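You operate a simulated robot arm through the tools that you are given. There is no shell and no other tool. Be economical: measure what you need, move in short steps, check, and stop when the job is done.

You run a simulated two-armed robot. Do the job below in one go: nothing can be reset, and whatever is moved stays where it is left.

JOB
File the 30 PT block from the width gauge by size, then close the gauge on the ticket's block.
Fine: hold the gauge while you slide its jaw, fingers out of the gap; the jaw ends against the block. Set down upright: what you pick out.

Only the result counts: the job must be done as asked and must still hold three seconds after the hand-in. Knocking over, shifting, dropping, spilling or breaking anything else fails it.

ROBOT AND FRAMES
Two 7-joint arms with two-finger parallel grippers on one trunk, on a base that drives. Base frame: it is fixed to the floor where the robot stands at the start and does not move with it; the origin is under the middle of the robot, x ahead of it, y to its left, z up; the surface under the hand at the start is at about z = 760. Lengths are in mm, angles in rad, forces in N, time in s.
The left shoulder is at the start at [117, 174, 1065], the right one opposite. With the tool pointing down near the work surface each hand reaches from about 340 to 760 mm from the robot's upright axis, wherever it stands, measured 20 degrees to its own side. Places, roughly: bed of the width gauge [500, 100, 800]; sliding jaw of the width gauge [500, 0, 800]. Payload 3.6 kg a hand.
The TCP of each hand is the grasp point between the finger pads, 30 mm short of the fingertips. In the tool frame z runs along the fingers and y along their closing line. Largest opening 110 mm; finger width 20, thickness 10; the body of the gripper, 48 by 112 mm, starts 55 mm behind the TCP.
Orientation is that of the tool frame in the base frame, as a unit quaternion [x, y, z, w]. With the fingers straight down and closing along the base's y, the tool's x points along the base's -x, its y along +y and its z along -z.

CONTROLS
- The arms move only by the tool drive_tool. It takes "left_steps", "right_steps" or both (then of equal length, played together; a hand with none holds still); each is a list that holds one entry, the list of rows, each a list of 7 numbers: the closure, from 0 (fully open) to 1 (shut), then the shift along the tool's x, y, z in mm, then the turn, a rotation vector about the tool's x, y, z in rad. In form: [[[hand, tx, ty, tz, ax, ay, az], ...]]. A call has 1 to 12 rows; each row is the pose to reach, as a shift and turn from the pose commanded when the call began, along the tool's axes at that moment. Each row takes 0.2 s and may step no farther than 50 mm and 0.15 rad from the row before; otherwise, or with a gripper value out of range, the whole call is refused. A pose out of reach is approached as far as the arm can. The call stops where the force on the tool passes 40 N (or 10 N more than at its start, if that is more) or the arm is blocked; 0.2 s more then pass. Each finger travels about 153 mm/s and halts on what it meets, pressing with about 43 N; the grip force reading is that of the motor and also rises with nothing between the fingers. The clock runs only during rows and for 0.2 s after the last one: add rows that repeat a pose to give the fingers time. It gives the time, the measured TCP pose, the force on the tool (base axes), the opening and the grip force at its end, in the units of the frame above (readings bear some noise), with the torque about the TCP (base axes, N m) and any sound that the robot's microphone picked up.
- Cameras (640 x 400 px; columns grow to the right, rows downward): "scene" is now at [225.9, -0.6, 1239.8]; the picture's right is [-0.01, -1.00, 0.00], its down [-0.55, 0.00, -0.84] and it looks along [0.84, -0.00, -0.55] (base axes); focal length 260 px, centre (320, 200). "left" rides on the left gripper at [72, -17, -103] in its tool frame; the picture's right is [0.23, 0.97, 0.00], its down [-0.76, 0.18, -0.62] and it looks along [-0.61, 0.14, 0.78] (tool axes); focal length 222 px, centre (320, 200). "right" rides on the right gripper at [73, 17, -103] in its tool frame; the picture's right is [-0.23, 0.97, 0.00], its down [-0.76, -0.18, -0.62] and it looks along [-0.61, -0.14, 0.78] (tool axes); focal length 222 px, centre (320, 200). There is no depth. A picture from a camera that has moved, and an enlarged one, comes with that camera's place and axes in the base frame and with its lens.
- snapshot(camera): a new picture of that camera. The clock stands still meanwhile.
- raise_lower(by): slides the trunk up (or, below 0, down) by that many mm; the arms and the scene camera ride with it, the base frame stays. It gives what a move gives, with no picture.
- drive_base(legs): drives the robot by 1 to 6 legs, each [ahead, left, turn to the left] in mm, mm and rad, along the robot's own axes; the way and the turn of a leg run together, so that a leg with both is an arc; at most 1500 mm and 3.142 rad a leg. The arms and the cameras ride along, it lands a little off, and it stops where it bumps. It gives what a move gives.
- pan_tilt(pan, tilt): turns the head with the scene camera to pan (to the left, within 1.501 rad either way) and tilt (down, from -0.506 to 1.204), counted from straight ahead of the robot. It gives what a move gives.
- zoom(camera, box): a new picture of the part [left, top, right, bottom] of that camera's present view, enlarged. The clock stands still meanwhile.
- close_job(): hands the job in; it is judged then, once.

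Work in short steps. Places have to be worked out from the pictures, the camera data and where the tool is seen: move nearer, look again, correct. Check each grasp and each placing, and mend what went wrong. You have 120 turns and 88 pictures in all, those below and enlarged ones among them. Open the grippers and draw the arms clear of the work before you hand the job in, unless the task says otherwise; then end with one line.

The tools are called after "Emit:" as a command line: name --argument value ..., lists and objects as JSON in quotes. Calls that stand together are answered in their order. drive_tool: Moves the arms, as the interface text tells. Its arguments: {"type":"object","properties":{"left_steps":{"type":"array","items":{"type":"array","items":{"type":"array","items":{"type":"number"}}}},"right_steps":{"type":"array","items":{"type":"array","items":{"type":"array","items":{"type":"number"}}}}},"required":[]} The other tools are called the same way: raise_lower (by) slides the trunk up or down; drive_base (legs) drives the base; pan_tilt (pan, tilt) turns the head that bears the scene camera; snapshot (camera) takes a picture; zoom (camera, box) takes an enlarged picture of a part of a camera's view; close_job () hands the job in.

At the start:

```text
time: 0.0
left_eef_pos: [524.0, 257.8, 1091.3]
left_orientation: [0.0, 1.0, 0.0, 0.001]
left_wrist_force: [0.0, -0.4, -0.1]
left_torque: [0.02, 0.02, -0.02]
left_finger_gap: 109.9
left_finger_force: 0.0
right_eef_pos: [437.0, -187.4, 1085.1]
right_orientation: [0.001, 1.0, 0.0, -0.001]
right_wrist_force: [-0.5, -0.2, -0.1]
right_torque: [0.04, 0.02, 0.04]
right_finger_gap: 110.0
right_finger_force: 0.0
trunk travel left (down, up): [-184.0, 579.0]
robot x, y, heading: [4.6, -2.9, -0.003]
head pan, tilt: [-0.005, 0.581]
```

scene: 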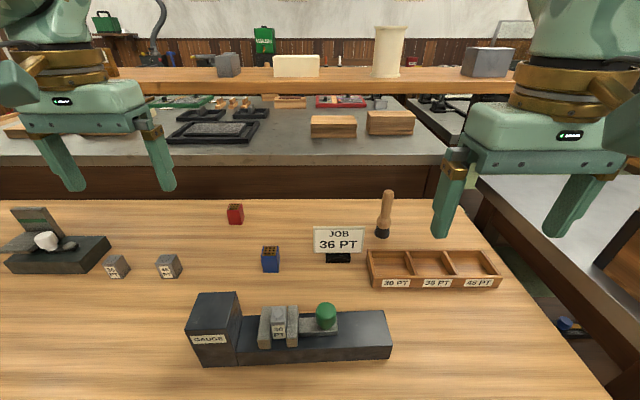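
right: 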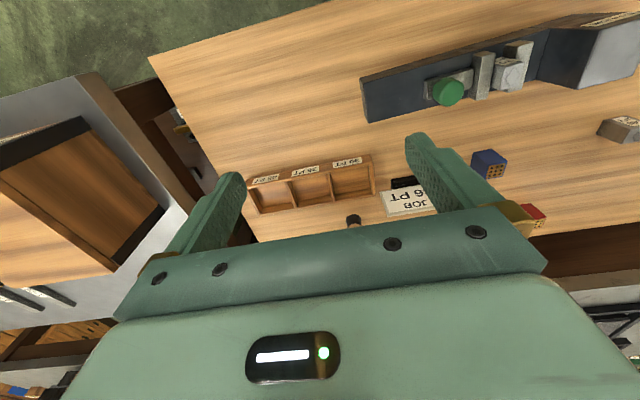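
left: 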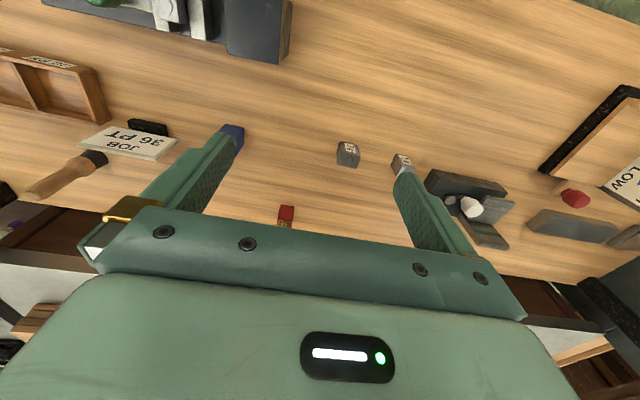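

I start by enlarging the gauge with its block, the loose blocks, and the tray with the ticket.

Emit:
zoom --camera "scene" --box '[180, 280, 400, 380]'

Emit:
zoom --camera "scene" --box '[90, 190, 290, 290]'

Emit:
zoom --camera "scene" --box '[300, 190, 510, 300]'

```text
2.91 times, centred on (290, 330) of scene
camera zoom: at [225.9, -0.6, 1239.8], right [-0.01, -1.0, 0.0], down [-0.55, 0.0, -0.84], along [0.84, 0.0, -0.55], focal length 757 px, centre (407, -178)
```

zoom: 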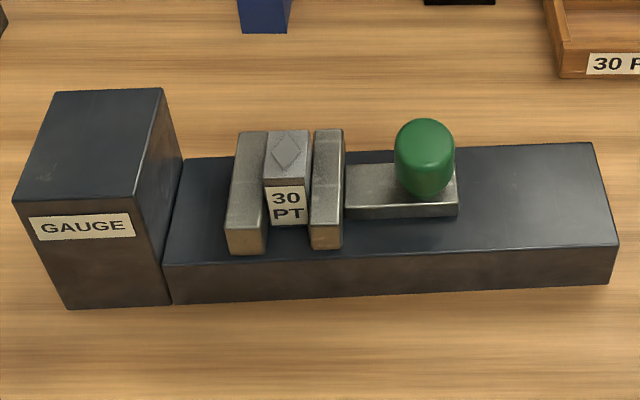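

```text
3.20 times, centred on (190, 240) of scene
camera zoom: at [225.9, -0.6, 1239.8], right [-0.01, -1.0, 0.0], down [-0.55, 0.0, -0.84], along [0.84, 0.0, -0.55], focal length 833 px, centre (736, 72)
```

zoom: 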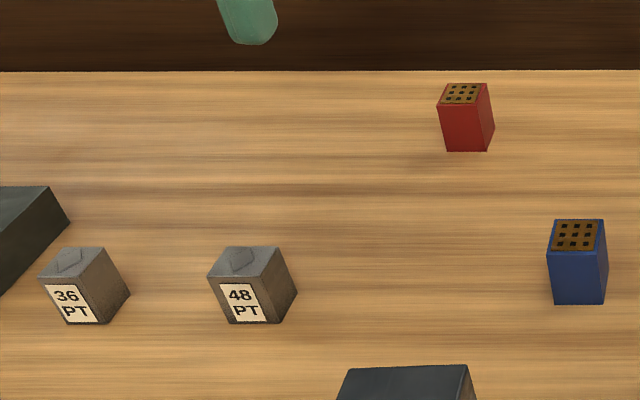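

```text
3.05 times, centred on (405, 245) of scene
camera zoom: at [225.9, -0.6, 1239.8], right [-0.01, -1.0, 0.0], down [-0.55, 0.0, -0.84], along [0.84, 0.0, -0.55], focal length 793 px, centre (61, 63)
```

zoom: 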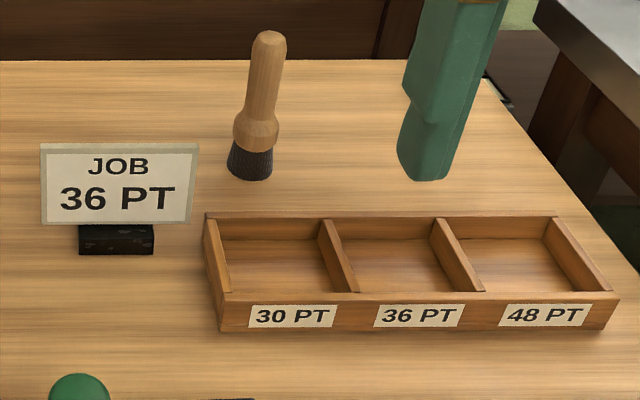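

The ticket asks for 36 PT. The 30 block stands between the jaws, and the loose 36 block is at about (650, 470). I judge the gauge head at x 443–507, y 137–197, top at z about 872, with the knob near (480, -10). I bring the left hand above the head and the right hand above the knob, both high, to look from nearer.

Emit:
drive_tool --left_steps '[[[0, 10, -18, 16, 0, 0, 0], [0, 20, -36, 32, 0, 0, 0], [0, 30, -54, 48, 0, 0, 0], [0, 40, -72, 64, 0, 0, 0], [0, 49, -91, 81, 0, 0, 0]]]' --right_steps '[[[0, -8, 32, 16, 0, 0, 0], [0, -16, 64, 32, 0, 0, 0], [0, -24, 96, 48, 0, 0, 0], [0, -33, 130, 64, 0, 0, 0], [0, -43, 172, 80, 0, 0, 0]]]'

Emit:
snapshot --camera "right"

Emit:
snapshot --camera "left"

Emit:
snapshot --camera "scene"

```text
time: 1.2
left_eef_pos: [477.7, 168.4, 1008.7]
left_orientation: [-0.001, 1.0, -0.001, 0.0]
left_wrist_force: [-0.3, -0.6, -0.5]
left_torque: [-0.03, 0.01, 0.01]
left_finger_gap: 109.9
left_finger_force: 0.0
right_eef_pos: [478.3, -12.4, 1004.3]
right_orientation: [0.001, 1.0, -0.001, 0.0]
right_wrist_force: [0.2, 0.6, 0.3]
right_torque: [0.01, 0.02, 0.02]
right_finger_gap: 110.0
right_finger_force: 0.1
trunk travel left (down, up): [-184.0, 579.0]
robot x, y, heading: [-1.3, -4.0, -0.001]
head pan, tilt: [-0.005, 0.581]
```

```text
81 pictures are left
camera right: at [405.6, 2.9, 1109.2], right [0.23, 0.97, 0.0], down [0.76, -0.18, 0.62], along [0.61, -0.14, -0.78], focal length 222 px, centre (320, 200)
```

right: 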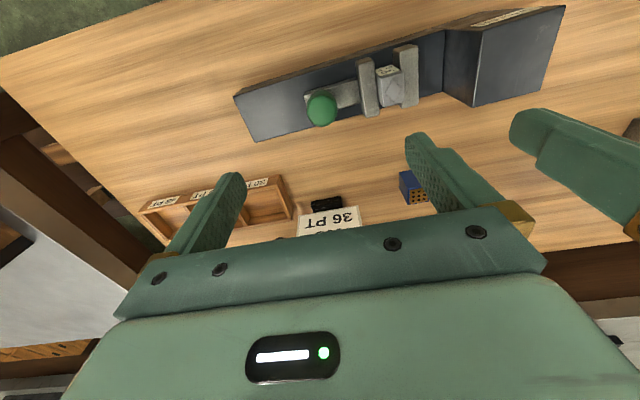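

```text
80 pictures are left
camera left: at [402.9, 149.7, 1112.2], right [-0.23, 0.97, 0.0], down [0.76, 0.18, 0.62], along [0.61, 0.14, -0.78], focal length 222 px, centre (320, 200)
```

left: 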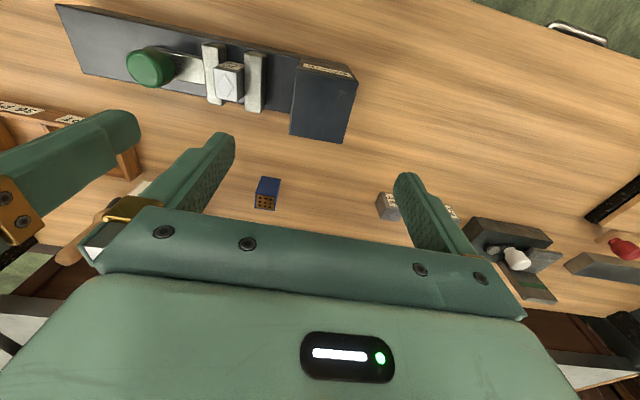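

```text
79 pictures are left
camera scene: at [226.5, 0.4, 1239.6], right [-0.01, -1.0, 0.0], down [-0.55, 0.0, -0.84], along [0.84, -0.01, -0.55], focal length 260 px, centre (320, 200)
```

scene: 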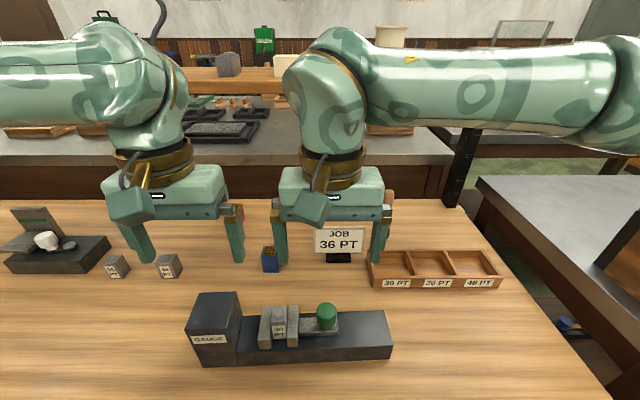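

From both wrist cameras I put the head centre at about (472, 167), the knob at about (476, -10, 857), and the gauge yaw at about +0.03 rad. I lower the left hand over the head. I bring the right hand to just above the knob with a narrowed opening.

Emit:
drive_tool --left_steps '[[[0, 1, 0, 40, 0, 0, -0.03], [0, 2, -1, 80, 0, 0, -0.03], [0, 4, -1, 120, 0, 0, -0.03], [0, 4, -1, 140, 0, 0, -0.03], [0, 4, -1, 157, 0, 0, -0.03]]]' --right_steps '[[[0.2, 1, 1, 25, 0, 0, -0.03], [0.4, 2, 2, 50, 0, 0, -0.03], [0.4, 2, 2, 75, 0, 0, -0.03], [0.4, 2, 2, 95, 0, 0, -0.03], [0.4, 2, 2, 95, 0, 0, -0.03]]]'

Emit:
snapshot --camera "right"

Emit:
snapshot --camera "left"

Emit:
zoom --camera "scene" --box '[160, 200, 420, 380]'

```text
time: 2.4
left_eef_pos: [471.8, 165.9, 853.4]
left_orientation: [-0.016, 1.0, 0.0, 0.0]
left_wrist_force: [0.6, -0.2, -0.4]
left_torque: [0.04, -0.01, 0.04]
left_finger_gap: 109.9
left_finger_force: 0.1
right_eef_pos: [476.8, -12.3, 910.0]
right_orientation: [-0.015, 1.0, 0.0, -0.001]
right_wrist_force: [-0.6, 0.8, 0.1]
right_torque: [-0.03, 0.01, -0.02]
right_finger_gap: 65.9
right_finger_force: 0.0
trunk travel left (down, up): [-184.0, 579.0]
robot x, y, heading: [-3.7, -2.6, 0.003]
head pan, tilt: [-0.005, 0.581]
```

```text
78 pictures are left
camera right: at [404.9, 1.3, 1012.9], right [0.2, 0.98, 0.0], down [0.77, -0.15, 0.62], along [0.61, -0.12, -0.78], focal length 222 px, centre (320, 200)
```

right: 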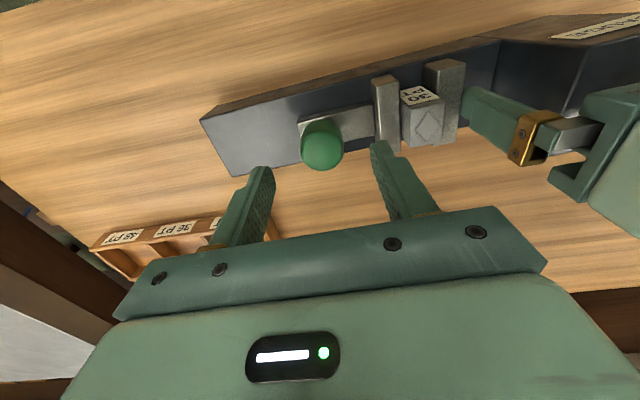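

```text
77 pictures are left
camera left: at [398.6, 145.7, 957.5], right [-0.26, 0.97, 0.0], down [0.76, 0.2, 0.62], along [0.6, 0.16, -0.78], focal length 222 px, centre (320, 200)
```

left: 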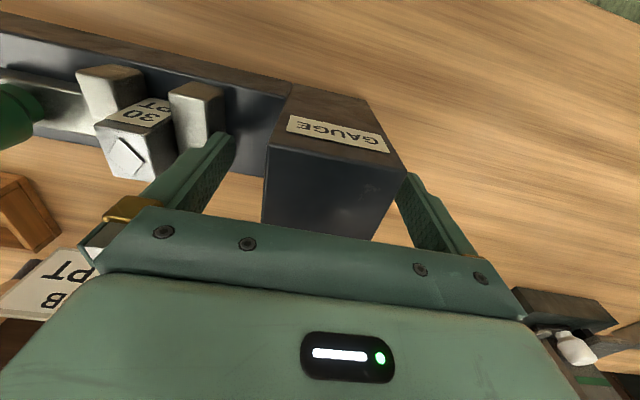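

```text
2.22 times, centred on (290, 290) of scene
camera zoom: at [226.1, -0.4, 1239.8], right [-0.01, -1.0, 0.0], down [-0.55, 0.0, -0.84], along [0.84, 0.0, -0.55], focal length 578 px, centre (387, 0)
```

zoom: 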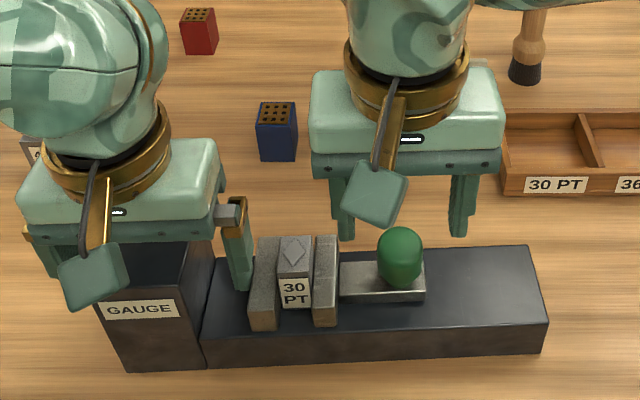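

The left hand is centred on the head to within about 1 mm, and the knob centre reads about (472, -10). I close the left hand on the head, then lower the right hand around the knob with a narrower opening.

Emit:
drive_tool --left_steps '[[[0, 0, 1, 0, 0, 0, 0], [0.5, 0, 1, 0, 0, 0, 0], [1, 0, 1, 0, 0, 0, 0], [1, 0, 1, 0, 0, 0, 0], [1, 0, 1, 0, 0, 0, 0]]]' --right_steps '[[[0.5, 2, 1, 0, 0, 0, 0], [0.5, 4, 2, 0, 0, 0, 0], [0.5, 4, 2, 15, 0, 0, 0], [0.5, 4, 2, 30, 0, 0, 0], [0.5, 4, 2, 42, 0, 0, 0]]]'

Emit:
snapshot --camera "right"

Emit:
zoom --camera "scene" --box '[160, 230, 420, 390]'

```text
time: 3.6
left_eef_pos: [470.8, 166.6, 853.4]
left_orientation: [-0.015, 1.0, 0.0, 0.0]
left_wrist_force: [0.4, 2.4, -0.1]
left_torque: [0.58, -0.32, 0.36]
left_finger_gap: 61.7
left_finger_force: 42.9
right_eef_pos: [472.6, -11.4, 867.4]
right_orientation: [-0.015, 1.0, 0.0, -0.001]
right_wrist_force: [0.1, -1.0, 0.3]
right_torque: [0.02, -0.02, -0.03]
right_finger_gap: 55.2
right_finger_force: 0.0
trunk travel left (down, up): [-184.0, 579.0]
robot x, y, heading: [1.8, -0.7, -0.002]
head pan, tilt: [-0.005, 0.581]
```

```text
75 pictures are left
camera right: at [400.6, 2.6, 971.9], right [0.2, 0.98, 0.0], down [0.77, -0.15, 0.62], along [0.61, -0.12, -0.78], focal length 222 px, centre (320, 200)
```

right: 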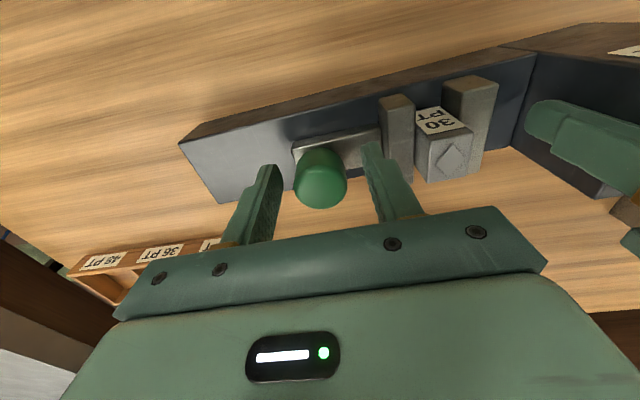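

```text
2.46 times, centred on (290, 310) of scene
camera zoom: at [226.1, -0.2, 1239.7], right [-0.01, -1.0, 0.0], down [-0.55, 0.0, -0.84], along [0.84, -0.01, -0.55], focal length 641 px, centre (394, -71)
```

zoom: 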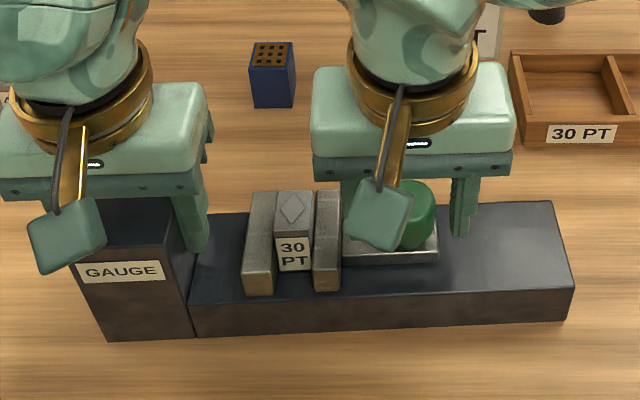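

The left hand now grips the head (gap 61.7). The right fingers straddle the knob, so I close on it.

Emit:
drive_tool --right_steps '[[[0.7, 0, 0, 0, 0, 0, 0], [0.85, 0, 0, 0, 0, 0, 0], [1, 0, 0, 0, 0, 0, 0], [1, 0, 0, 0, 0, 0, 0]]]'

```text
time: 4.6
left_eef_pos: [471.2, 167.0, 853.7]
left_orientation: [-0.016, 1.0, 0.001, 0.0]
left_wrist_force: [1.7, 7.4, 0.1]
left_torque: [0.22, -0.06, 0.48]
left_finger_gap: 62.1
left_finger_force: 43.0
right_eef_pos: [473.1, -12.3, 867.9]
right_orientation: [-0.015, 1.0, -0.001, -0.002]
right_wrist_force: [-1.7, -4.6, -0.3]
right_torque: [0.51, -0.04, -0.07]
right_finger_gap: 33.1
right_finger_force: 43.2
trunk travel left (down, up): [-184.0, 579.0]
robot x, y, heading: [-3.0, 1.7, 0.002]
head pan, tilt: [-0.005, 0.581]
```

The knob is gripped (gap 33.1). I slide the jaw open along the gauge axis in small steps.

Emit:
drive_tool --right_steps '[[[1, 0, -4, 0, 0, 0, 0], [1, 0, -9, 0, 0, 0, 0], [1, 0, -15, 0, 0, 0, 0], [1, 0, -21, 0, 0, 0, 0], [1, 0, -27, 0, 0, 0, 0], [1, 0, -33, 0, 0, 0, 0], [1, 0, -39, 0, 0, 0, 0], [1, 0, -45, 0, 0, 0, 0]]]'

Emit:
zoom --camera "scene" --box '[160, 230, 420, 390]'

```text
time: 6.4
left_eef_pos: [470.7, 165.3, 854.8]
left_orientation: [-0.016, 1.0, -0.001, 0.0]
left_wrist_force: [0.4, -3.0, 2.9]
left_torque: [-0.83, 0.48, 0.11]
left_finger_gap: 61.8
left_finger_force: 42.8
right_eef_pos: [474.3, -56.0, 866.8]
right_orientation: [-0.015, 1.0, -0.001, -0.001]
right_wrist_force: [-0.4, 3.6, -5.3]
right_torque: [-0.44, -0.51, -0.1]
right_finger_gap: 32.8
right_finger_force: 43.3
trunk travel left (down, up): [-184.0, 579.0]
robot x, y, heading: [-1.2, -3.3, -0.001]
head pan, tilt: [-0.005, 0.581]
```

```text
2.46 times, centred on (290, 310) of scene
camera zoom: at [226.6, -0.5, 1239.6], right [-0.01, -1.0, 0.0], down [-0.55, 0.0, -0.84], along [0.84, 0.0, -0.55], focal length 641 px, centre (394, -71)
```

zoom: 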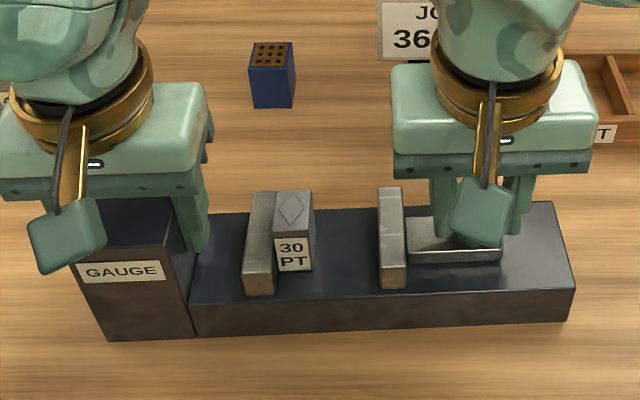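

The jaw has opened by about 44 mm and the block stands free against the fixed jaw. I release the knob with a small opening and lift the right hand clear.

Emit:
drive_tool --right_steps '[[[0.5, 0, 0, 0, 0, 0, 0], [0.5, 0, 0, 0, 0, 0, 0], [0.5, 0, 0, -25, 0, 0, 0], [0.5, 0, 0, -70, 0, 0, 0], [0.5, 0, 0, -110, 0, 0, 0]]]'

Emit:
drive_tool --right_steps '[[[0.5, 0, 10, 0, 0, 0, -0.143], [0.45, 0, 20, 0, 0, 0, -0.286], [0.4, 0, 30, 0, 0, 0, -0.429], [0.4, 0, 40, 0, 0, 0, -0.572], [0.4, 0, 50, 0, 0, 0, -0.715], [0.4, 0, 60, 0, 0, 0, -0.858], [0.4, 0, 70, 0, 0, 0, -1.0], [0.4, 0, 80, 0, 0, 0, -1.143], [0.4, 0, 90, 0, 0, 0, -1.286], [0.4, 0, 100, 0, 0, 0, -1.429], [0.4, 0, 110, 0, 0, 0, -1.57], [0.4, 0, 122, 0, 0, 0, -1.57]]]'

Emit:
snapshot --camera "right"

Emit:
snapshot --camera "scene"

```text
time: 7.6
left_eef_pos: [470.7, 166.9, 853.9]
left_orientation: [-0.015, 1.0, 0.0, -0.001]
left_wrist_force: [0.0, 1.3, 0.5]
left_torque: [-0.1, -0.18, 0.29]
left_finger_gap: 62.0
left_finger_force: 42.7
right_eef_pos: [474.8, -56.6, 976.8]
right_orientation: [-0.015, 1.0, 0.0, -0.001]
right_wrist_force: [0.2, 0.1, -0.3]
right_torque: [0.01, -0.02, -0.01]
right_finger_gap: 55.0
right_finger_force: 0.1
trunk travel left (down, up): [-184.0, 579.0]
robot x, y, heading: [0.1, 2.1, 0.001]
head pan, tilt: [-0.005, 0.581]
```

```text
time: 10.2
left_eef_pos: [471.5, 166.6, 854.0]
left_orientation: [-0.016, 1.0, -0.001, 0.0]
left_wrist_force: [-0.2, 1.9, -0.4]
left_torque: [-0.35, -0.18, -0.06]
left_finger_gap: 62.0
left_finger_force: 43.7
right_eef_pos: [439.5, -15.5, 915.0]
right_orientation: [-0.599, 0.791, 0.004, 0.124]
right_wrist_force: [0.0, 0.1, -0.1]
right_torque: [0.02, 0.03, 0.03]
right_finger_gap: 66.1
right_finger_force: 0.1
right hand out of reach, approached as far as the arm can: row 6, 7, 8, 9, 10, 11, 12
trunk travel left (down, up): [-184.0, 579.0]
robot x, y, heading: [-0.4, 1.3, -0.002]
head pan, tilt: [-0.005, 0.581]
```

```text
72 pictures are left
camera right: at [385.7, -96.3, 999.3], right [-0.87, 0.49, -0.09], down [0.24, 0.57, 0.78], along [0.44, 0.65, -0.62], focal length 222 px, centre (320, 200)
```

right: 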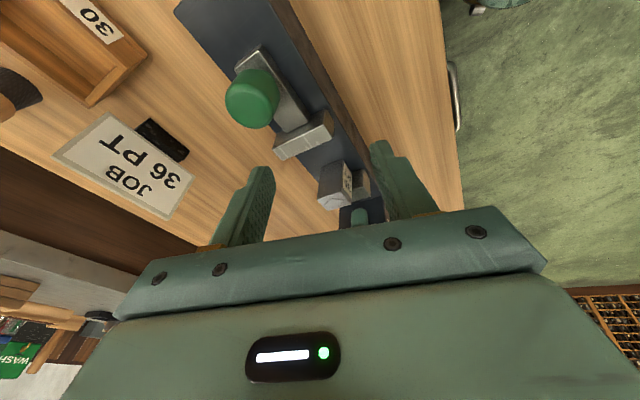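

```text
71 pictures are left
camera scene: at [225.9, -0.4, 1239.8], right [-0.01, -1.0, 0.0], down [-0.55, 0.0, -0.84], along [0.84, 0.0, -0.55], focal length 260 px, centre (320, 200)
```

scene: 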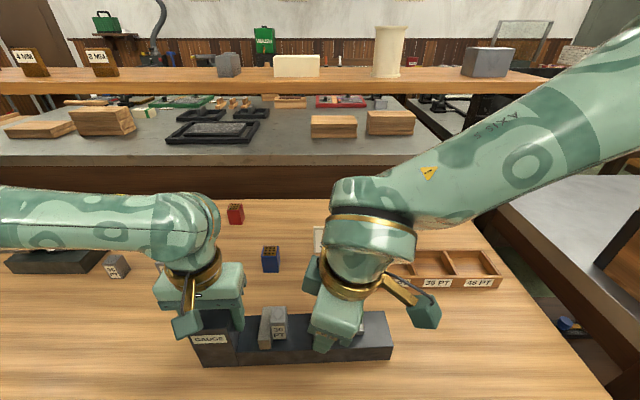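

That turn direction hits a joint limit about halfway. I start turning back in a small step and watch how the pose responds.

Emit:
drive_tool --right_steps '[[[0.4, 0, 0, -20, 0, 0, 0.14]]]'

```text
time: 10.6
left_eef_pos: [471.5, 165.3, 854.1]
left_orientation: [-0.016, 1.0, 0.0, -0.001]
left_wrist_force: [-0.5, -1.1, -0.3]
left_torque: [0.39, -0.13, 0.14]
left_finger_gap: 61.7
left_finger_force: 43.3
right_eef_pos: [436.6, -19.8, 935.8]
right_orientation: [-0.541, 0.832, 0.014, 0.123]
right_wrist_force: [0.3, 0.4, -0.7]
right_torque: [0.02, -0.03, 0.02]
right_finger_gap: 65.8
right_finger_force: 0.0
trunk travel left (down, up): [-184.0, 579.0]
robot x, y, heading: [0.5, 1.1, -0.0]
head pan, tilt: [-0.005, 0.581]
```

Commands start from the pose actually reached. I level the tool, move right and up away from the left hand, then turn the other way.

Emit:
drive_tool --right_steps '[[[0.4, 14, -11, -25, -0.037, 0.074, 0], [0.4, 30, -24, -45, -0.074, 0.148, 0], [0.4, 56, -46, -65, -0.11, 0.222, 0]]]'

Emit:
drive_tool --right_steps '[[[0.4, 0, 0, 0, 0, 0, 0.14], [0.4, 0, 0, 0, 0, 0, 0.28], [0.4, 0, 0, 0, 0, 0, 0.42], [0.4, 0, 0, 0, 0, 0, 0.56], [0.4, 0, 0, 0, 0, 0, 0.7], [0.4, 0, 0, 0, 0, 0, 0.84], [0.4, 0, 0, 0, 0, 0, 0.98], [0.4, 0, 0, 0, 0, 0, 1.12]]]'

```text
time: 11.4
left_eef_pos: [471.3, 166.3, 854.4]
left_orientation: [-0.016, 1.0, 0.001, 0.0]
left_wrist_force: [-1.2, 3.5, -0.1]
left_torque: [-0.69, 0.01, -0.17]
left_finger_gap: 61.8
left_finger_force: 43.4
right_eef_pos: [387.9, -35.9, 893.3]
right_orientation: [-0.545, 0.838, 0.002, 0.032]
right_wrist_force: [0.4, 0.2, -0.2]
right_torque: [-0.01, 0.0, 0.0]
right_finger_gap: 65.9
right_finger_force: 0.0
right hand out of reach, approached as far as the arm can: row 1, 2, 3
trunk travel left (down, up): [-184.0, 579.0]
robot x, y, heading: [-0.7, 1.4, -0.001]
head pan, tilt: [-0.005, 0.581]
```

```text
time: 13.2
left_eef_pos: [472.0, 166.8, 854.2]
left_orientation: [-0.016, 1.0, -0.001, 0.001]
left_wrist_force: [0.6, 1.6, 0.2]
left_torque: [0.22, -0.23, 0.34]
left_finger_gap: 61.9
left_finger_force: 43.4
right_eef_pos: [389.1, -36.5, 895.6]
right_orientation: [-0.015, 0.999, 0.018, 0.026]
right_wrist_force: [-0.3, 0.2, 0.8]
right_torque: [0.03, -0.02, -0.03]
right_finger_gap: 65.9
right_finger_force: 0.0
trunk travel left (down, up): [-184.0, 579.0]
robot x, y, heading: [-0.3, 1.1, -0.003]
head pan, tilt: [-0.005, 0.581]
```

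It is back near yaw 0. I level it and move up and away to about (450, -100, 1000) before turning the other way.

Emit:
drive_tool --right_steps '[[[0.4, -10, -10, -35, 0.035, 0.053, 0], [0.4, -30, -32, -70, 0.035, 0.053, 0], [0.4, -58, -62, -98, 0.035, 0.053, 0]]]'

Emit:
drive_tool --right_steps '[[[0.4, 0, 0, 0, 0, 0, 0.14], [0.4, 0, 0, 0, 0, 0, 0.28], [0.4, 0, 0, 0, 0, 0, 0.42], [0.4, 0, 0, 0, 0, 0, 0.56], [0.4, 0, 0, 0, 0, 0, 0.7], [0.4, 0, 0, 0, 0, 0, 0.84], [0.4, 0, 0, 0, 0, 0, 0.98], [0.4, 0, 0, 0, 0, 0, 1.12], [0.4, 0, 0, 0, 0, 0, 1.26], [0.4, 0, 0, 0, 0, 0, 1.4], [0.4, 0, 0, 0, 0, 0, 1.5], [0.4, 0, 0, 0, 0, 0, 1.571]]]'

```text
time: 14.0
left_eef_pos: [470.3, 164.8, 854.0]
left_orientation: [-0.014, 1.0, -0.001, -0.001]
left_wrist_force: [-0.5, -1.1, 0.3]
left_torque: [0.47, -0.11, 0.06]
left_finger_gap: 61.9
left_finger_force: 43.1
right_eef_pos: [444.0, -101.0, 995.1]
right_orientation: [-0.017, 1.0, 0.0, -0.002]
right_wrist_force: [0.5, -0.8, -0.8]
right_torque: [-0.01, -0.02, -0.01]
right_finger_gap: 66.0
right_finger_force: 0.1
trunk travel left (down, up): [-184.0, 579.0]
robot x, y, heading: [-1.2, -0.8, -0.004]
head pan, tilt: [-0.005, 0.581]
```

```text
time: 16.6
left_eef_pos: [471.7, 166.4, 854.2]
left_orientation: [-0.016, 1.0, -0.001, 0.0]
left_wrist_force: [-0.3, -1.4, -0.1]
left_torque: [-0.04, -0.03, -0.32]
left_finger_gap: 61.6
left_finger_force: 42.7
right_eef_pos: [443.8, -101.1, 993.7]
right_orientation: [0.696, 0.718, 0.0, 0.0]
right_wrist_force: [-0.2, -0.2, 0.2]
right_torque: [0.0, 0.0, 0.01]
right_finger_gap: 66.0
right_finger_force: 0.0
trunk travel left (down, up): [-184.0, 579.0]
robot x, y, heading: [-1.5, 2.0, -0.001]
head pan, tilt: [-0.005, 0.581]
```

The turn in this direction works. The left hand would be in the right camera's way, so I release the head and take the left hand up and out towards the 36 block.

Emit:
drive_tool --left_steps '[[[0, 0, 0, 0, 0, 0, 0], [0, 0, 0, 0, 0, 0, 0], [0, 0, 0, -25, 0, 0, 0], [0, 0, 0, -65, 0, 0, 0], [0, 0, 0, -110, 0, 0, 0], [0, -10, 30, -145, 0, 0, 0], [0, -25, 75, -150, 0, 0, 0], [0, -40, 120, -150, 0, 0, 0], [0, -60, 165, -150, 0, 0, 0], [0, -80, 205, -150, 0, 0, 0]]]'

Emit:
snapshot --camera "left"

Emit:
zoom --camera "scene" --box '[160, 230, 420, 390]'

Emit:
snapshot --camera "right"

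```text
time: 18.8
left_eef_pos: [543.3, 374.0, 999.7]
left_orientation: [-0.015, 1.0, 0.0, 0.0]
left_wrist_force: [1.0, -0.2, 0.1]
left_torque: [-0.01, -0.01, 0.01]
left_finger_gap: 110.2
left_finger_force: 0.1
right_eef_pos: [444.8, -101.1, 993.7]
right_orientation: [0.695, 0.719, -0.001, -0.001]
right_wrist_force: [-0.1, 0.7, 0.0]
right_torque: [-0.02, -0.03, 0.02]
right_finger_gap: 66.0
right_finger_force: 0.1
trunk travel left (down, up): [-184.0, 579.0]
robot x, y, heading: [-3.2, -0.4, -0.002]
head pan, tilt: [-0.005, 0.581]
```

```text
70 pictures are left
camera left: at [470.5, 355.5, 1103.5], right [-0.26, 0.97, 0.0], down [0.76, 0.2, 0.62], along [0.6, 0.16, -0.78], focal length 222 px, centre (320, 200)
```

left: 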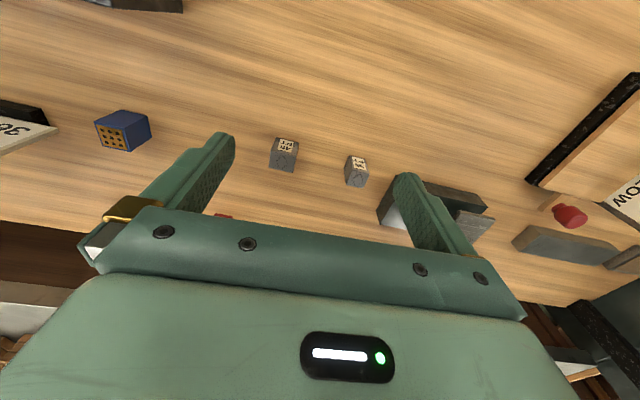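

```text
2.46 times, centred on (290, 310) of scene
camera zoom: at [226.3, -0.1, 1239.7], right [-0.01, -1.0, 0.0], down [-0.55, 0.0, -0.84], along [0.84, -0.01, -0.55], focal length 641 px, centre (394, -71)
```

zoom: 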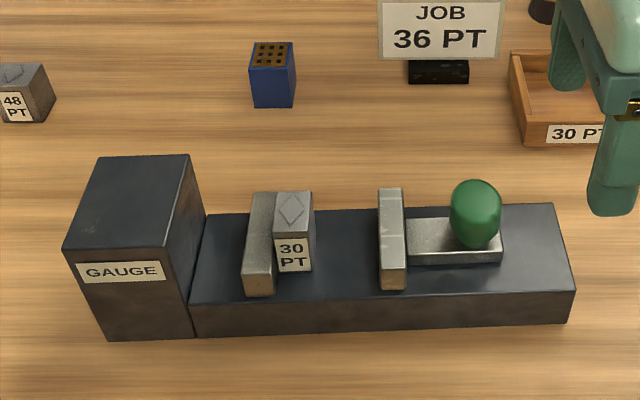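

```text
68 pictures are left
camera right: at [459.2, -28.1, 1097.7], right [0.98, -0.2, 0.0], down [-0.15, -0.77, 0.62], along [-0.12, -0.61, -0.78], focal length 222 px, centre (320, 200)
```

right: 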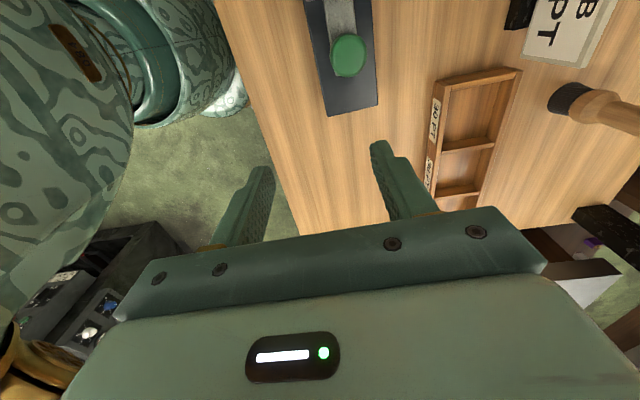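

The block now sits at about (480, 66) with its top near z = 850. I move the right hand above it and look.

Emit:
drive_tool --right_steps '[[[0.4, 40, 10, 8, 0, 0, 0], [0.4, 83, 20, 16, 0, 0, 0], [0.4, 125, 30, 24, 0, 0, 0], [0.4, 166, 39, 35, 0, 0, 0], [0.4, 166, 39, 50, 0, 0, 0]]]'

Emit:
snapshot --camera "right"

Emit:
zoom --camera "scene" --box '[160, 230, 420, 390]'

```text
time: 20.0
left_eef_pos: [543.2, 374.2, 999.0]
left_orientation: [-0.015, 1.0, 0.0, 0.001]
left_wrist_force: [0.5, -0.3, 1.1]
left_torque: [0.02, -0.03, 0.01]
left_finger_gap: 109.8
left_finger_force: 0.0
right_eef_pos: [477.3, 66.1, 942.8]
right_orientation: [0.696, 0.718, -0.002, -0.001]
right_wrist_force: [-0.4, -0.5, -0.4]
right_torque: [0.0, -0.01, -0.02]
right_finger_gap: 65.9
right_finger_force: 0.1
trunk travel left (down, up): [-184.0, 579.0]
robot x, y, heading: [-2.8, 0.6, 0.004]
head pan, tilt: [-0.005, 0.581]
```

```text
67 pictures are left
camera right: at [493.1, 138.4, 1047.2], right [0.98, -0.2, 0.0], down [-0.15, -0.77, 0.62], along [-0.12, -0.61, -0.78], focal length 222 px, centre (320, 200)
```

right: 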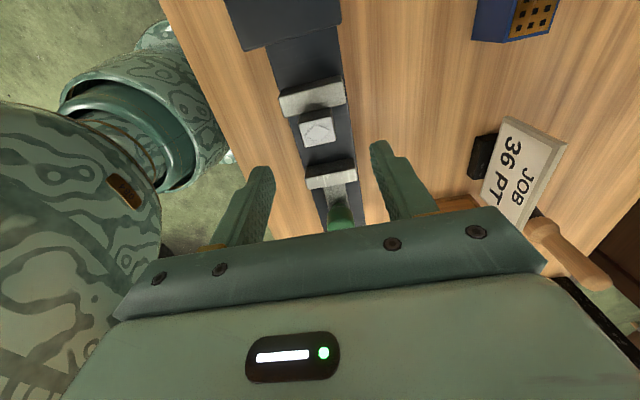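

```text
2.46 times, centred on (290, 310) of scene
camera zoom: at [226.1, -0.9, 1239.7], right [-0.01, -1.0, 0.0], down [-0.55, 0.0, -0.84], along [0.84, -0.01, -0.55], focal length 641 px, centre (394, -71)
```

zoom: 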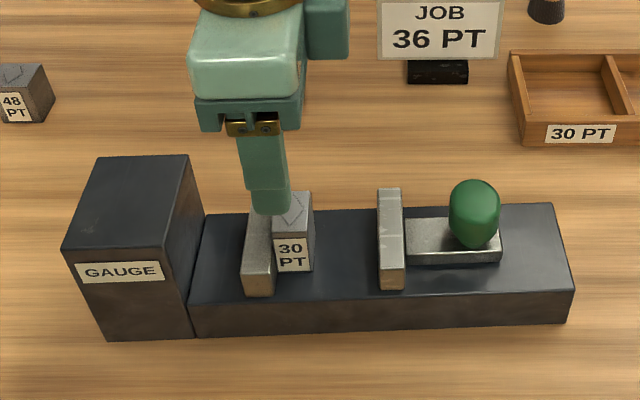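

The block centre reads (477.5, 63.5). I descend so the fingertips come to about z = 820, with the fingers in front of and behind the block, clear of the jaws. Then I close.

Emit:
drive_tool --right_steps '[[[0.4, -3, 0, 35, 0, 0, 0], [0.4, -3, 0, 65, 0, 0, 0], [0.4, -3, 0, 80, 0, 0, 0], [0.4, -3, 0, 92, 0, 0, 0], [0.7, -3, 0, 92, 0, 0, 0], [0.9, -3, 0, 92, 0, 0, 0], [0.9, -3, 0, 92, 0, 0, 0]]]'

Emit:
zoom --camera "scene" --box '[160, 230, 420, 390]'

```text
time: 21.6
left_eef_pos: [543.5, 375.1, 999.9]
left_orientation: [-0.015, 1.0, 0.0, 0.0]
left_wrist_force: [0.2, -1.1, -0.4]
left_torque: [-0.06, -0.03, -0.02]
left_finger_gap: 110.1
left_finger_force: 0.0
right_eef_pos: [479.6, 64.7, 850.7]
right_orientation: [0.696, 0.718, -0.001, -0.001]
right_wrist_force: [-0.7, 1.0, -0.9]
right_torque: [0.08, -0.03, 0.0]
right_finger_gap: 29.7
right_finger_force: 42.9
trunk travel left (down, up): [-184.0, 579.0]
robot x, y, heading: [-2.4, 0.1, -0.0]
head pan, tilt: [-0.005, 0.581]
```

```text
2.46 times, centred on (290, 310) of scene
camera zoom: at [226.1, -0.2, 1239.7], right [-0.01, -1.0, 0.0], down [-0.55, 0.0, -0.84], along [0.84, -0.01, -0.55], focal length 641 px, centre (394, -71)
```

zoom: 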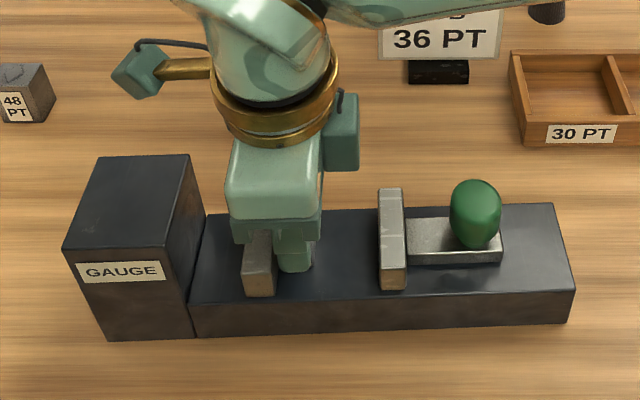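

The block is gripped (gap 29.7). I lift it straight up and carry it high to a hover above the 30 PT compartment, which I judge to be centred near (640, -160).

Emit:
drive_tool --right_steps '[[[0.9, -1, 0, -15, 0, 0, 0], [0.9, -2, 0, -50, 0, 0, 0], [0.9, -2, 0, -90, 0, 0, 0], [0.9, -2, 0, -115, 0, 0, 0], [0.9, -40, 25, -115, 0, 0, 0], [0.9, -78, 50, -115, 0, 0, 0], [0.9, -116, 76, -115, 0, 0, 0], [0.9, -154, 102, -115, 0, 0, 0], [0.9, -192, 128, -115, 0, 0, 0], [0.9, -230, 153, -115, 0, 0, 0]]]'

Emit:
snapshot --camera "right"

Emit:
snapshot --camera "scene"

```text
time: 23.8
left_eef_pos: [544.6, 373.4, 999.8]
left_orientation: [-0.016, 1.0, 0.0, 0.0]
left_wrist_force: [0.8, 0.1, 0.0]
left_torque: [-0.02, 0.0, 0.02]
left_finger_gap: 110.1
left_finger_force: 0.0
right_eef_pos: [641.4, -162.6, 965.2]
right_orientation: [0.696, 0.718, -0.001, 0.0]
right_wrist_force: [0.1, 0.3, -2.9]
right_torque: [0.01, 0.0, -0.01]
right_finger_gap: 29.5
right_finger_force: 43.1
trunk travel left (down, up): [-184.0, 579.0]
robot x, y, heading: [1.0, -0.1, 0.004]
head pan, tilt: [-0.005, 0.581]
```

```text
64 pictures are left
camera right: at [656.6, -89.9, 1070.1], right [0.98, -0.2, 0.0], down [-0.15, -0.77, 0.62], along [-0.12, -0.61, -0.78], focal length 222 px, centre (320, 200)
```

right: 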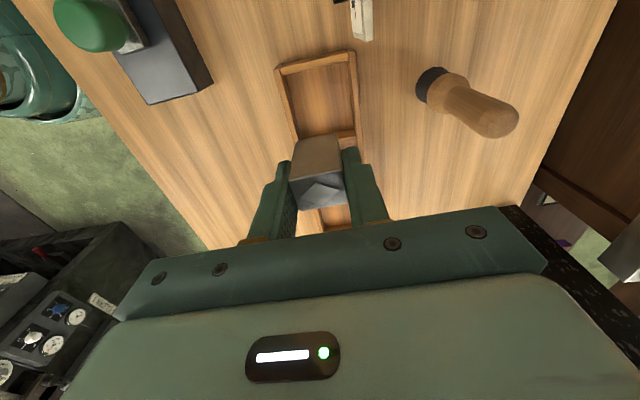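

```text
63 pictures are left
camera scene: at [226.8, -1.1, 1239.6], right [-0.01, -1.0, 0.0], down [-0.55, 0.0, -0.84], along [0.84, 0.0, -0.55], focal length 260 px, centre (320, 200)
```

scene: 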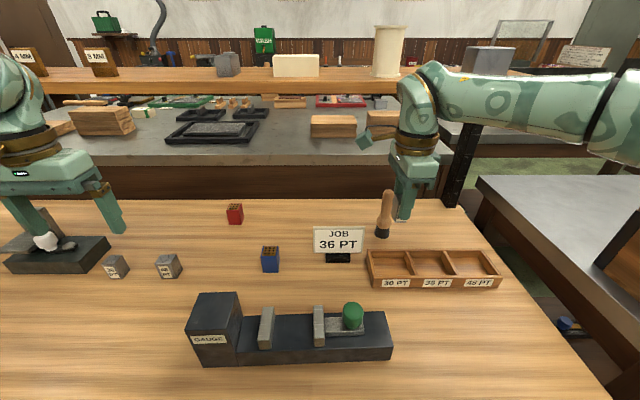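

The tray corners put the 30 PT compartment centre at about (645, -161), with the inner depth about 66 mm. That leaves roughly 8 mm of room beside each finger. I shift +4 mm in x and lower to just above the floor.

Emit:
drive_tool --right_steps '[[[0.9, 1, 4, 30, 0, 0, 0], [0.9, 1, 4, 65, 0, 0, 0], [0.9, 1, 4, 100, 0, 0, 0], [0.9, 1, 4, 125, 0, 0, 0], [0.9, 1, 4, 138, 0, 0, 0]]]'

Emit:
zoom --camera "scene" --box '[330, 190, 520, 310]'

Emit:
snapshot --camera "right"

```text
time: 25.0
left_eef_pos: [542.6, 374.1, 1000.1]
left_orientation: [-0.016, 1.0, 0.0, -0.001]
left_wrist_force: [-0.6, 0.0, 0.3]
left_torque: [-0.03, 0.0, 0.02]
left_finger_gap: 109.9
left_finger_force: 0.1
right_eef_pos: [642.3, -162.8, 827.4]
right_orientation: [0.696, 0.718, -0.001, -0.001]
right_wrist_force: [-0.6, 0.4, -4.1]
right_torque: [0.0, 0.02, 0.01]
right_finger_gap: 29.5
right_finger_force: 42.9
trunk travel left (down, up): [-184.0, 579.0]
robot x, y, heading: [-1.3, 1.6, 0.002]
head pan, tilt: [-0.005, 0.581]
```

```text
3.33 times, centred on (425, 250) of scene
camera zoom: at [226.5, -0.6, 1239.7], right [-0.01, -1.0, 0.0], down [-0.55, 0.0, -0.84], along [0.84, 0.0, -0.55], focal length 868 px, centre (-30, 33)
```

zoom: 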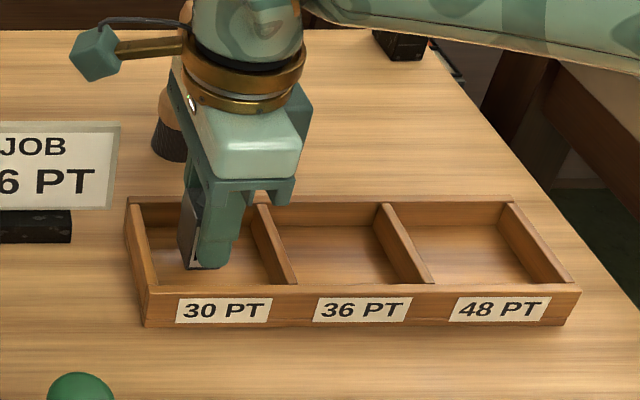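

```text
61 pictures are left
camera right: at [657.0, -89.2, 931.5], right [0.98, -0.2, 0.0], down [-0.15, -0.77, 0.62], along [-0.12, -0.61, -0.78], focal length 222 px, centre (320, 200)
```

right: 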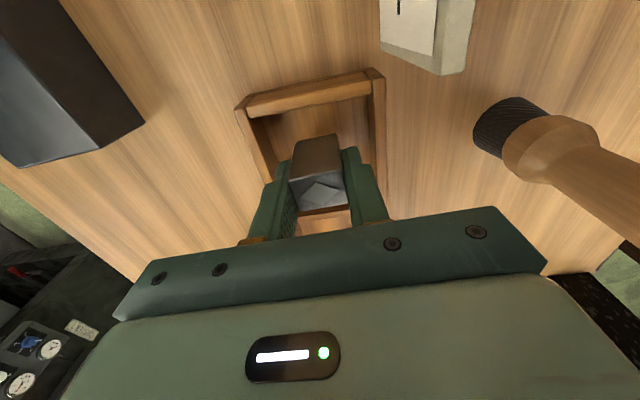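

The tray spans x 603–686 and y from -116, so I shift +2 mm more in x. Then I go down in 2 mm steps until contact.

Emit:
drive_tool --right_steps '[[[0.9, 0, 2, 2, 0, 0, 0], [0.9, 0, 2, 4, 0, 0, 0], [0.9, 0, 2, 6, 0, 0, 0], [0.9, 0, 2, 8, 0, 0, 0], [0.9, 0, 2, 9.5, 0, 0, 0], [0.9, 0, 2, 11, 0, 0, 0]]]'

Emit:
zoom --camera "scene" --box '[360, 220, 460, 300]'

```text
time: 26.4
left_eef_pos: [543.9, 373.1, 1000.2]
left_orientation: [-0.015, 1.0, 0.0, -0.001]
left_wrist_force: [-0.1, -0.6, -0.7]
left_torque: [0.01, 0.0, 0.02]
left_finger_gap: 109.7
left_finger_force: 0.0
right_eef_pos: [644.3, -161.7, 818.0]
right_orientation: [0.696, 0.719, 0.0, -0.001]
right_wrist_force: [-0.2, 0.0, -3.9]
right_torque: [0.01, 0.01, 0.02]
right_finger_gap: 29.8
right_finger_force: 42.8
trunk travel left (down, up): [-184.0, 579.0]
robot x, y, heading: [-1.0, 1.2, 0.002]
head pan, tilt: [-0.005, 0.581]
```

```text
5.00 times, centred on (410, 260) of scene
camera zoom: at [226.4, -0.6, 1239.7], right [-0.01, -1.0, 0.0], down [-0.55, 0.0, -0.84], along [0.84, 0.0, -0.55], focal length 1302 px, centre (-130, -100)
```

zoom: 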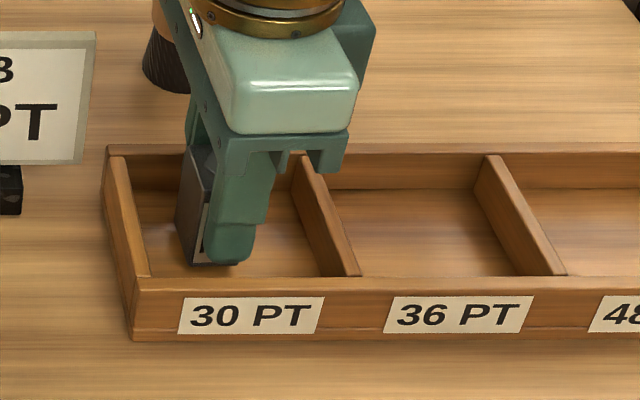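

There is no contact yet (the load still shows its weight), so I continue down in small steps.

Emit:
drive_tool --right_steps '[[[0.9, 0, 0, 1.5, 0, 0, 0], [0.9, 0, 0, 3, 0, 0, 0], [0.9, 0, 0, 4.5, 0, 0, 0]]]'

```text
time: 27.2
left_eef_pos: [543.4, 373.4, 1000.3]
left_orientation: [-0.016, 1.0, 0.0, 0.0]
left_wrist_force: [-0.3, 0.1, -0.4]
left_torque: [-0.02, 0.03, 0.01]
left_finger_gap: 110.2
left_finger_force: 0.1
right_eef_pos: [643.7, -161.0, 814.0]
right_orientation: [0.696, 0.718, 0.0, 0.0]
right_wrist_force: [0.8, -0.6, 1.5]
right_torque: [0.0, 0.06, 0.0]
right_finger_gap: 29.5
right_finger_force: 42.7
trunk travel left (down, up): [-184.0, 579.0]
robot x, y, heading: [0.0, 0.0, -0.004]
head pan, tilt: [-0.005, 0.581]
```

The force has turned to +1.5 N, so the block is touching. I press 1 mm more to seat it.

Emit:
drive_tool --right_steps '[[[0.9, 0, 0, 0.5, 0, 0, 0], [0.9, 0, 0, 1, 0, 0, 0]]]'

```text
time: 27.8
left_eef_pos: [542.4, 374.3, 1000.6]
left_orientation: [-0.016, 1.0, 0.0, 0.0]
left_wrist_force: [-1.3, 0.1, 0.6]
left_torque: [-0.01, -0.02, 0.01]
left_finger_gap: 110.1
left_finger_force: 0.2
right_eef_pos: [643.9, -159.7, 814.0]
right_orientation: [0.696, 0.718, 0.001, 0.0]
right_wrist_force: [3.8, -1.7, 12.4]
right_torque: [-0.05, 0.04, 0.03]
right_finger_gap: 29.9
right_finger_force: 43.4
trunk travel left (down, up): [-184.0, 579.0]
robot x, y, heading: [-0.3, 3.0, 0.001]
head pan, tilt: [-0.005, 0.581]
```

The block is seated (12 N). I open to about 41 mm, so the fingers clear both the block and the walls, and lift straight up.

Emit:
drive_tool --right_steps '[[[0.8, 0, 0, 0.5, 0, 0, 0], [0.64, 0, 0, 0, 0, 0, 0], [0.64, 0, 0, 0, 0, 0, 0], [0.64, 0, 0, -15, 0, 0, 0], [0.64, 0, 0, -40, 0, 0, 0], [0.64, 0, 0, -80, 0, 0, 0], [0.64, 0, 0, -125, 0, 0, 0], [0.64, 0, 0, -170, 0, 0, 0]]]'

Emit:
snapshot --camera "right"

Emit:
zoom --camera "scene" --box '[330, 190, 520, 310]'

```text
time: 29.6
left_eef_pos: [542.3, 373.9, 1001.2]
left_orientation: [-0.016, 1.0, 0.001, 0.001]
left_wrist_force: [-0.5, 0.5, 0.3]
left_torque: [0.01, -0.02, -0.01]
left_finger_gap: 110.0
left_finger_force: 0.2
right_eef_pos: [643.7, -159.4, 983.1]
right_orientation: [0.696, 0.719, -0.001, -0.001]
right_wrist_force: [-1.1, 0.0, 0.1]
right_torque: [0.0, 0.0, 0.0]
right_finger_gap: 39.6
right_finger_force: 0.0
trunk travel left (down, up): [-184.0, 579.0]
robot x, y, heading: [1.5, 1.7, -0.0]
head pan, tilt: [-0.005, 0.581]
```

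```text
59 pictures are left
camera right: at [657.5, -86.5, 1086.7], right [0.98, -0.19, 0.0], down [-0.15, -0.77, 0.62], along [-0.12, -0.61, -0.78], focal length 222 px, centre (320, 200)
```

right: 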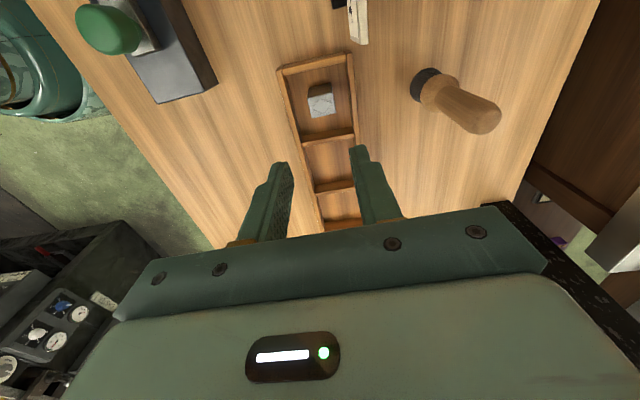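

```text
3.33 times, centred on (425, 250) of scene
camera zoom: at [225.3, -0.2, 1239.9], right [-0.01, -1.0, 0.0], down [-0.55, 0.0, -0.84], along [0.84, -0.01, -0.55], focal length 868 px, centre (-30, 33)
```

zoom: 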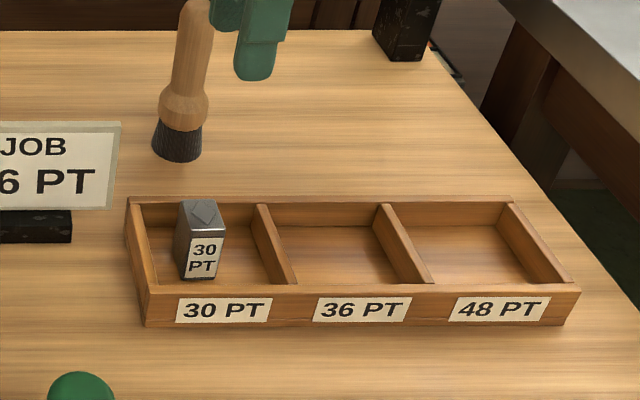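

The 30 block stands upright in its own compartment. Now the left hand goes nearer the 36 block, while the right hand turns back to yaw 0 and parks near (480, -150).

Emit:
drive_tool --left_steps '[[[0, -10, 8, 5, 0, 0, 0], [0, -20, 16, 10, 0, 0, 0], [0, -30, 24, 15, 0, 0, 0], [0, -40, 32, 20, 0, 0, 0], [0, -50, 40, 25, 0, 0, 0], [0, -60, 48, 30, 0, 0, 0], [0, -60, 55, 40, 0, 0, 0], [0, -60, 60, 45, 0, 0, 0], [0, -60, 60, 45, 0, 0, 0], [0, -60, 60, 45, 0, 0, 0], [0, -60, 60, 45, 0, 0, 0], [0, -60, 60, 45, 0, 0, 0]]]' --right_steps '[[[0.5, 0, -14, 0, 0, 0, 0], [0.5, 0, -28, 0, 0, 0, -0.14], [0.5, 0, -42, 0, 0, 0, -0.28], [0.5, 0, -56, 0, 0, 0, -0.42], [0.5, 0, -70, 0, 0, 0, -0.56], [0.5, 0, -84, 0, 0, 0, -0.7], [0.5, 0, -98, 0, 0, 0, -0.84], [0.5, 0, -112, 0, 0, 0, -0.98], [0.5, 0, -126, 0, 0, 0, -1.12], [0.5, 0, -140, 0, 0, 0, -1.27], [0.5, 0, -155, 0, 0, 0, -1.42], [0.5, 0, -165, 0, 0, 0, -1.568]]]'

Emit:
snapshot --camera "left"

Emit:
snapshot --camera "scene"

```text
time: 32.2
left_eef_pos: [602.5, 435.7, 957.3]
left_orientation: [-0.015, 1.0, 0.0, 0.0]
left_wrist_force: [-0.2, 0.0, -0.3]
left_torque: [-0.04, -0.01, -0.01]
left_finger_gap: 110.0
left_finger_force: 0.1
right_eef_pos: [479.0, -164.8, 983.1]
right_orientation: [-0.016, 1.0, 0.0, -0.002]
right_wrist_force: [-1.2, 0.1, 0.6]
right_torque: [0.01, -0.03, 0.01]
right_finger_gap: 54.9
right_finger_force: 0.1
trunk travel left (down, up): [-184.0, 579.0]
robot x, y, heading: [-1.6, -1.0, -0.001]
head pan, tilt: [-0.005, 0.581]
```

```text
57 pictures are left
camera left: at [530.1, 416.4, 1061.0], right [-0.26, 0.97, 0.0], down [0.76, 0.2, 0.62], along [0.6, 0.16, -0.78], focal length 222 px, centre (320, 200)
```

left: 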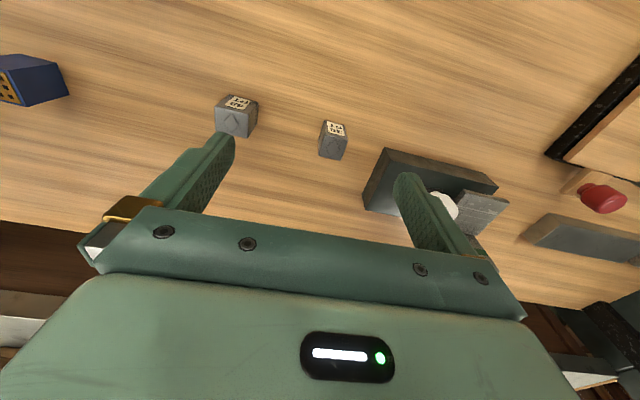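

```text
56 pictures are left
camera scene: at [225.9, -0.5, 1239.8], right [-0.01, -1.0, 0.0], down [-0.55, 0.0, -0.84], along [0.84, 0.0, -0.55], focal length 260 px, centre (320, 200)
```

scene: 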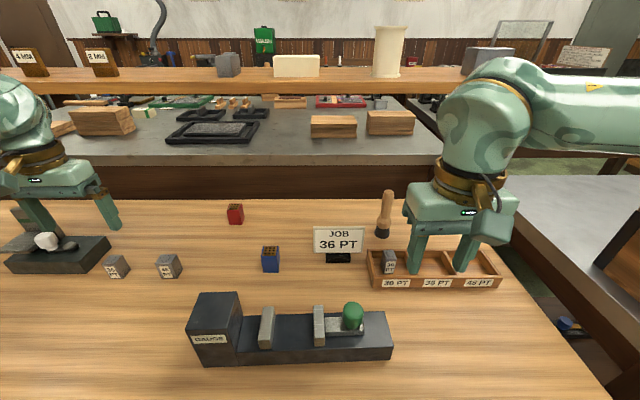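

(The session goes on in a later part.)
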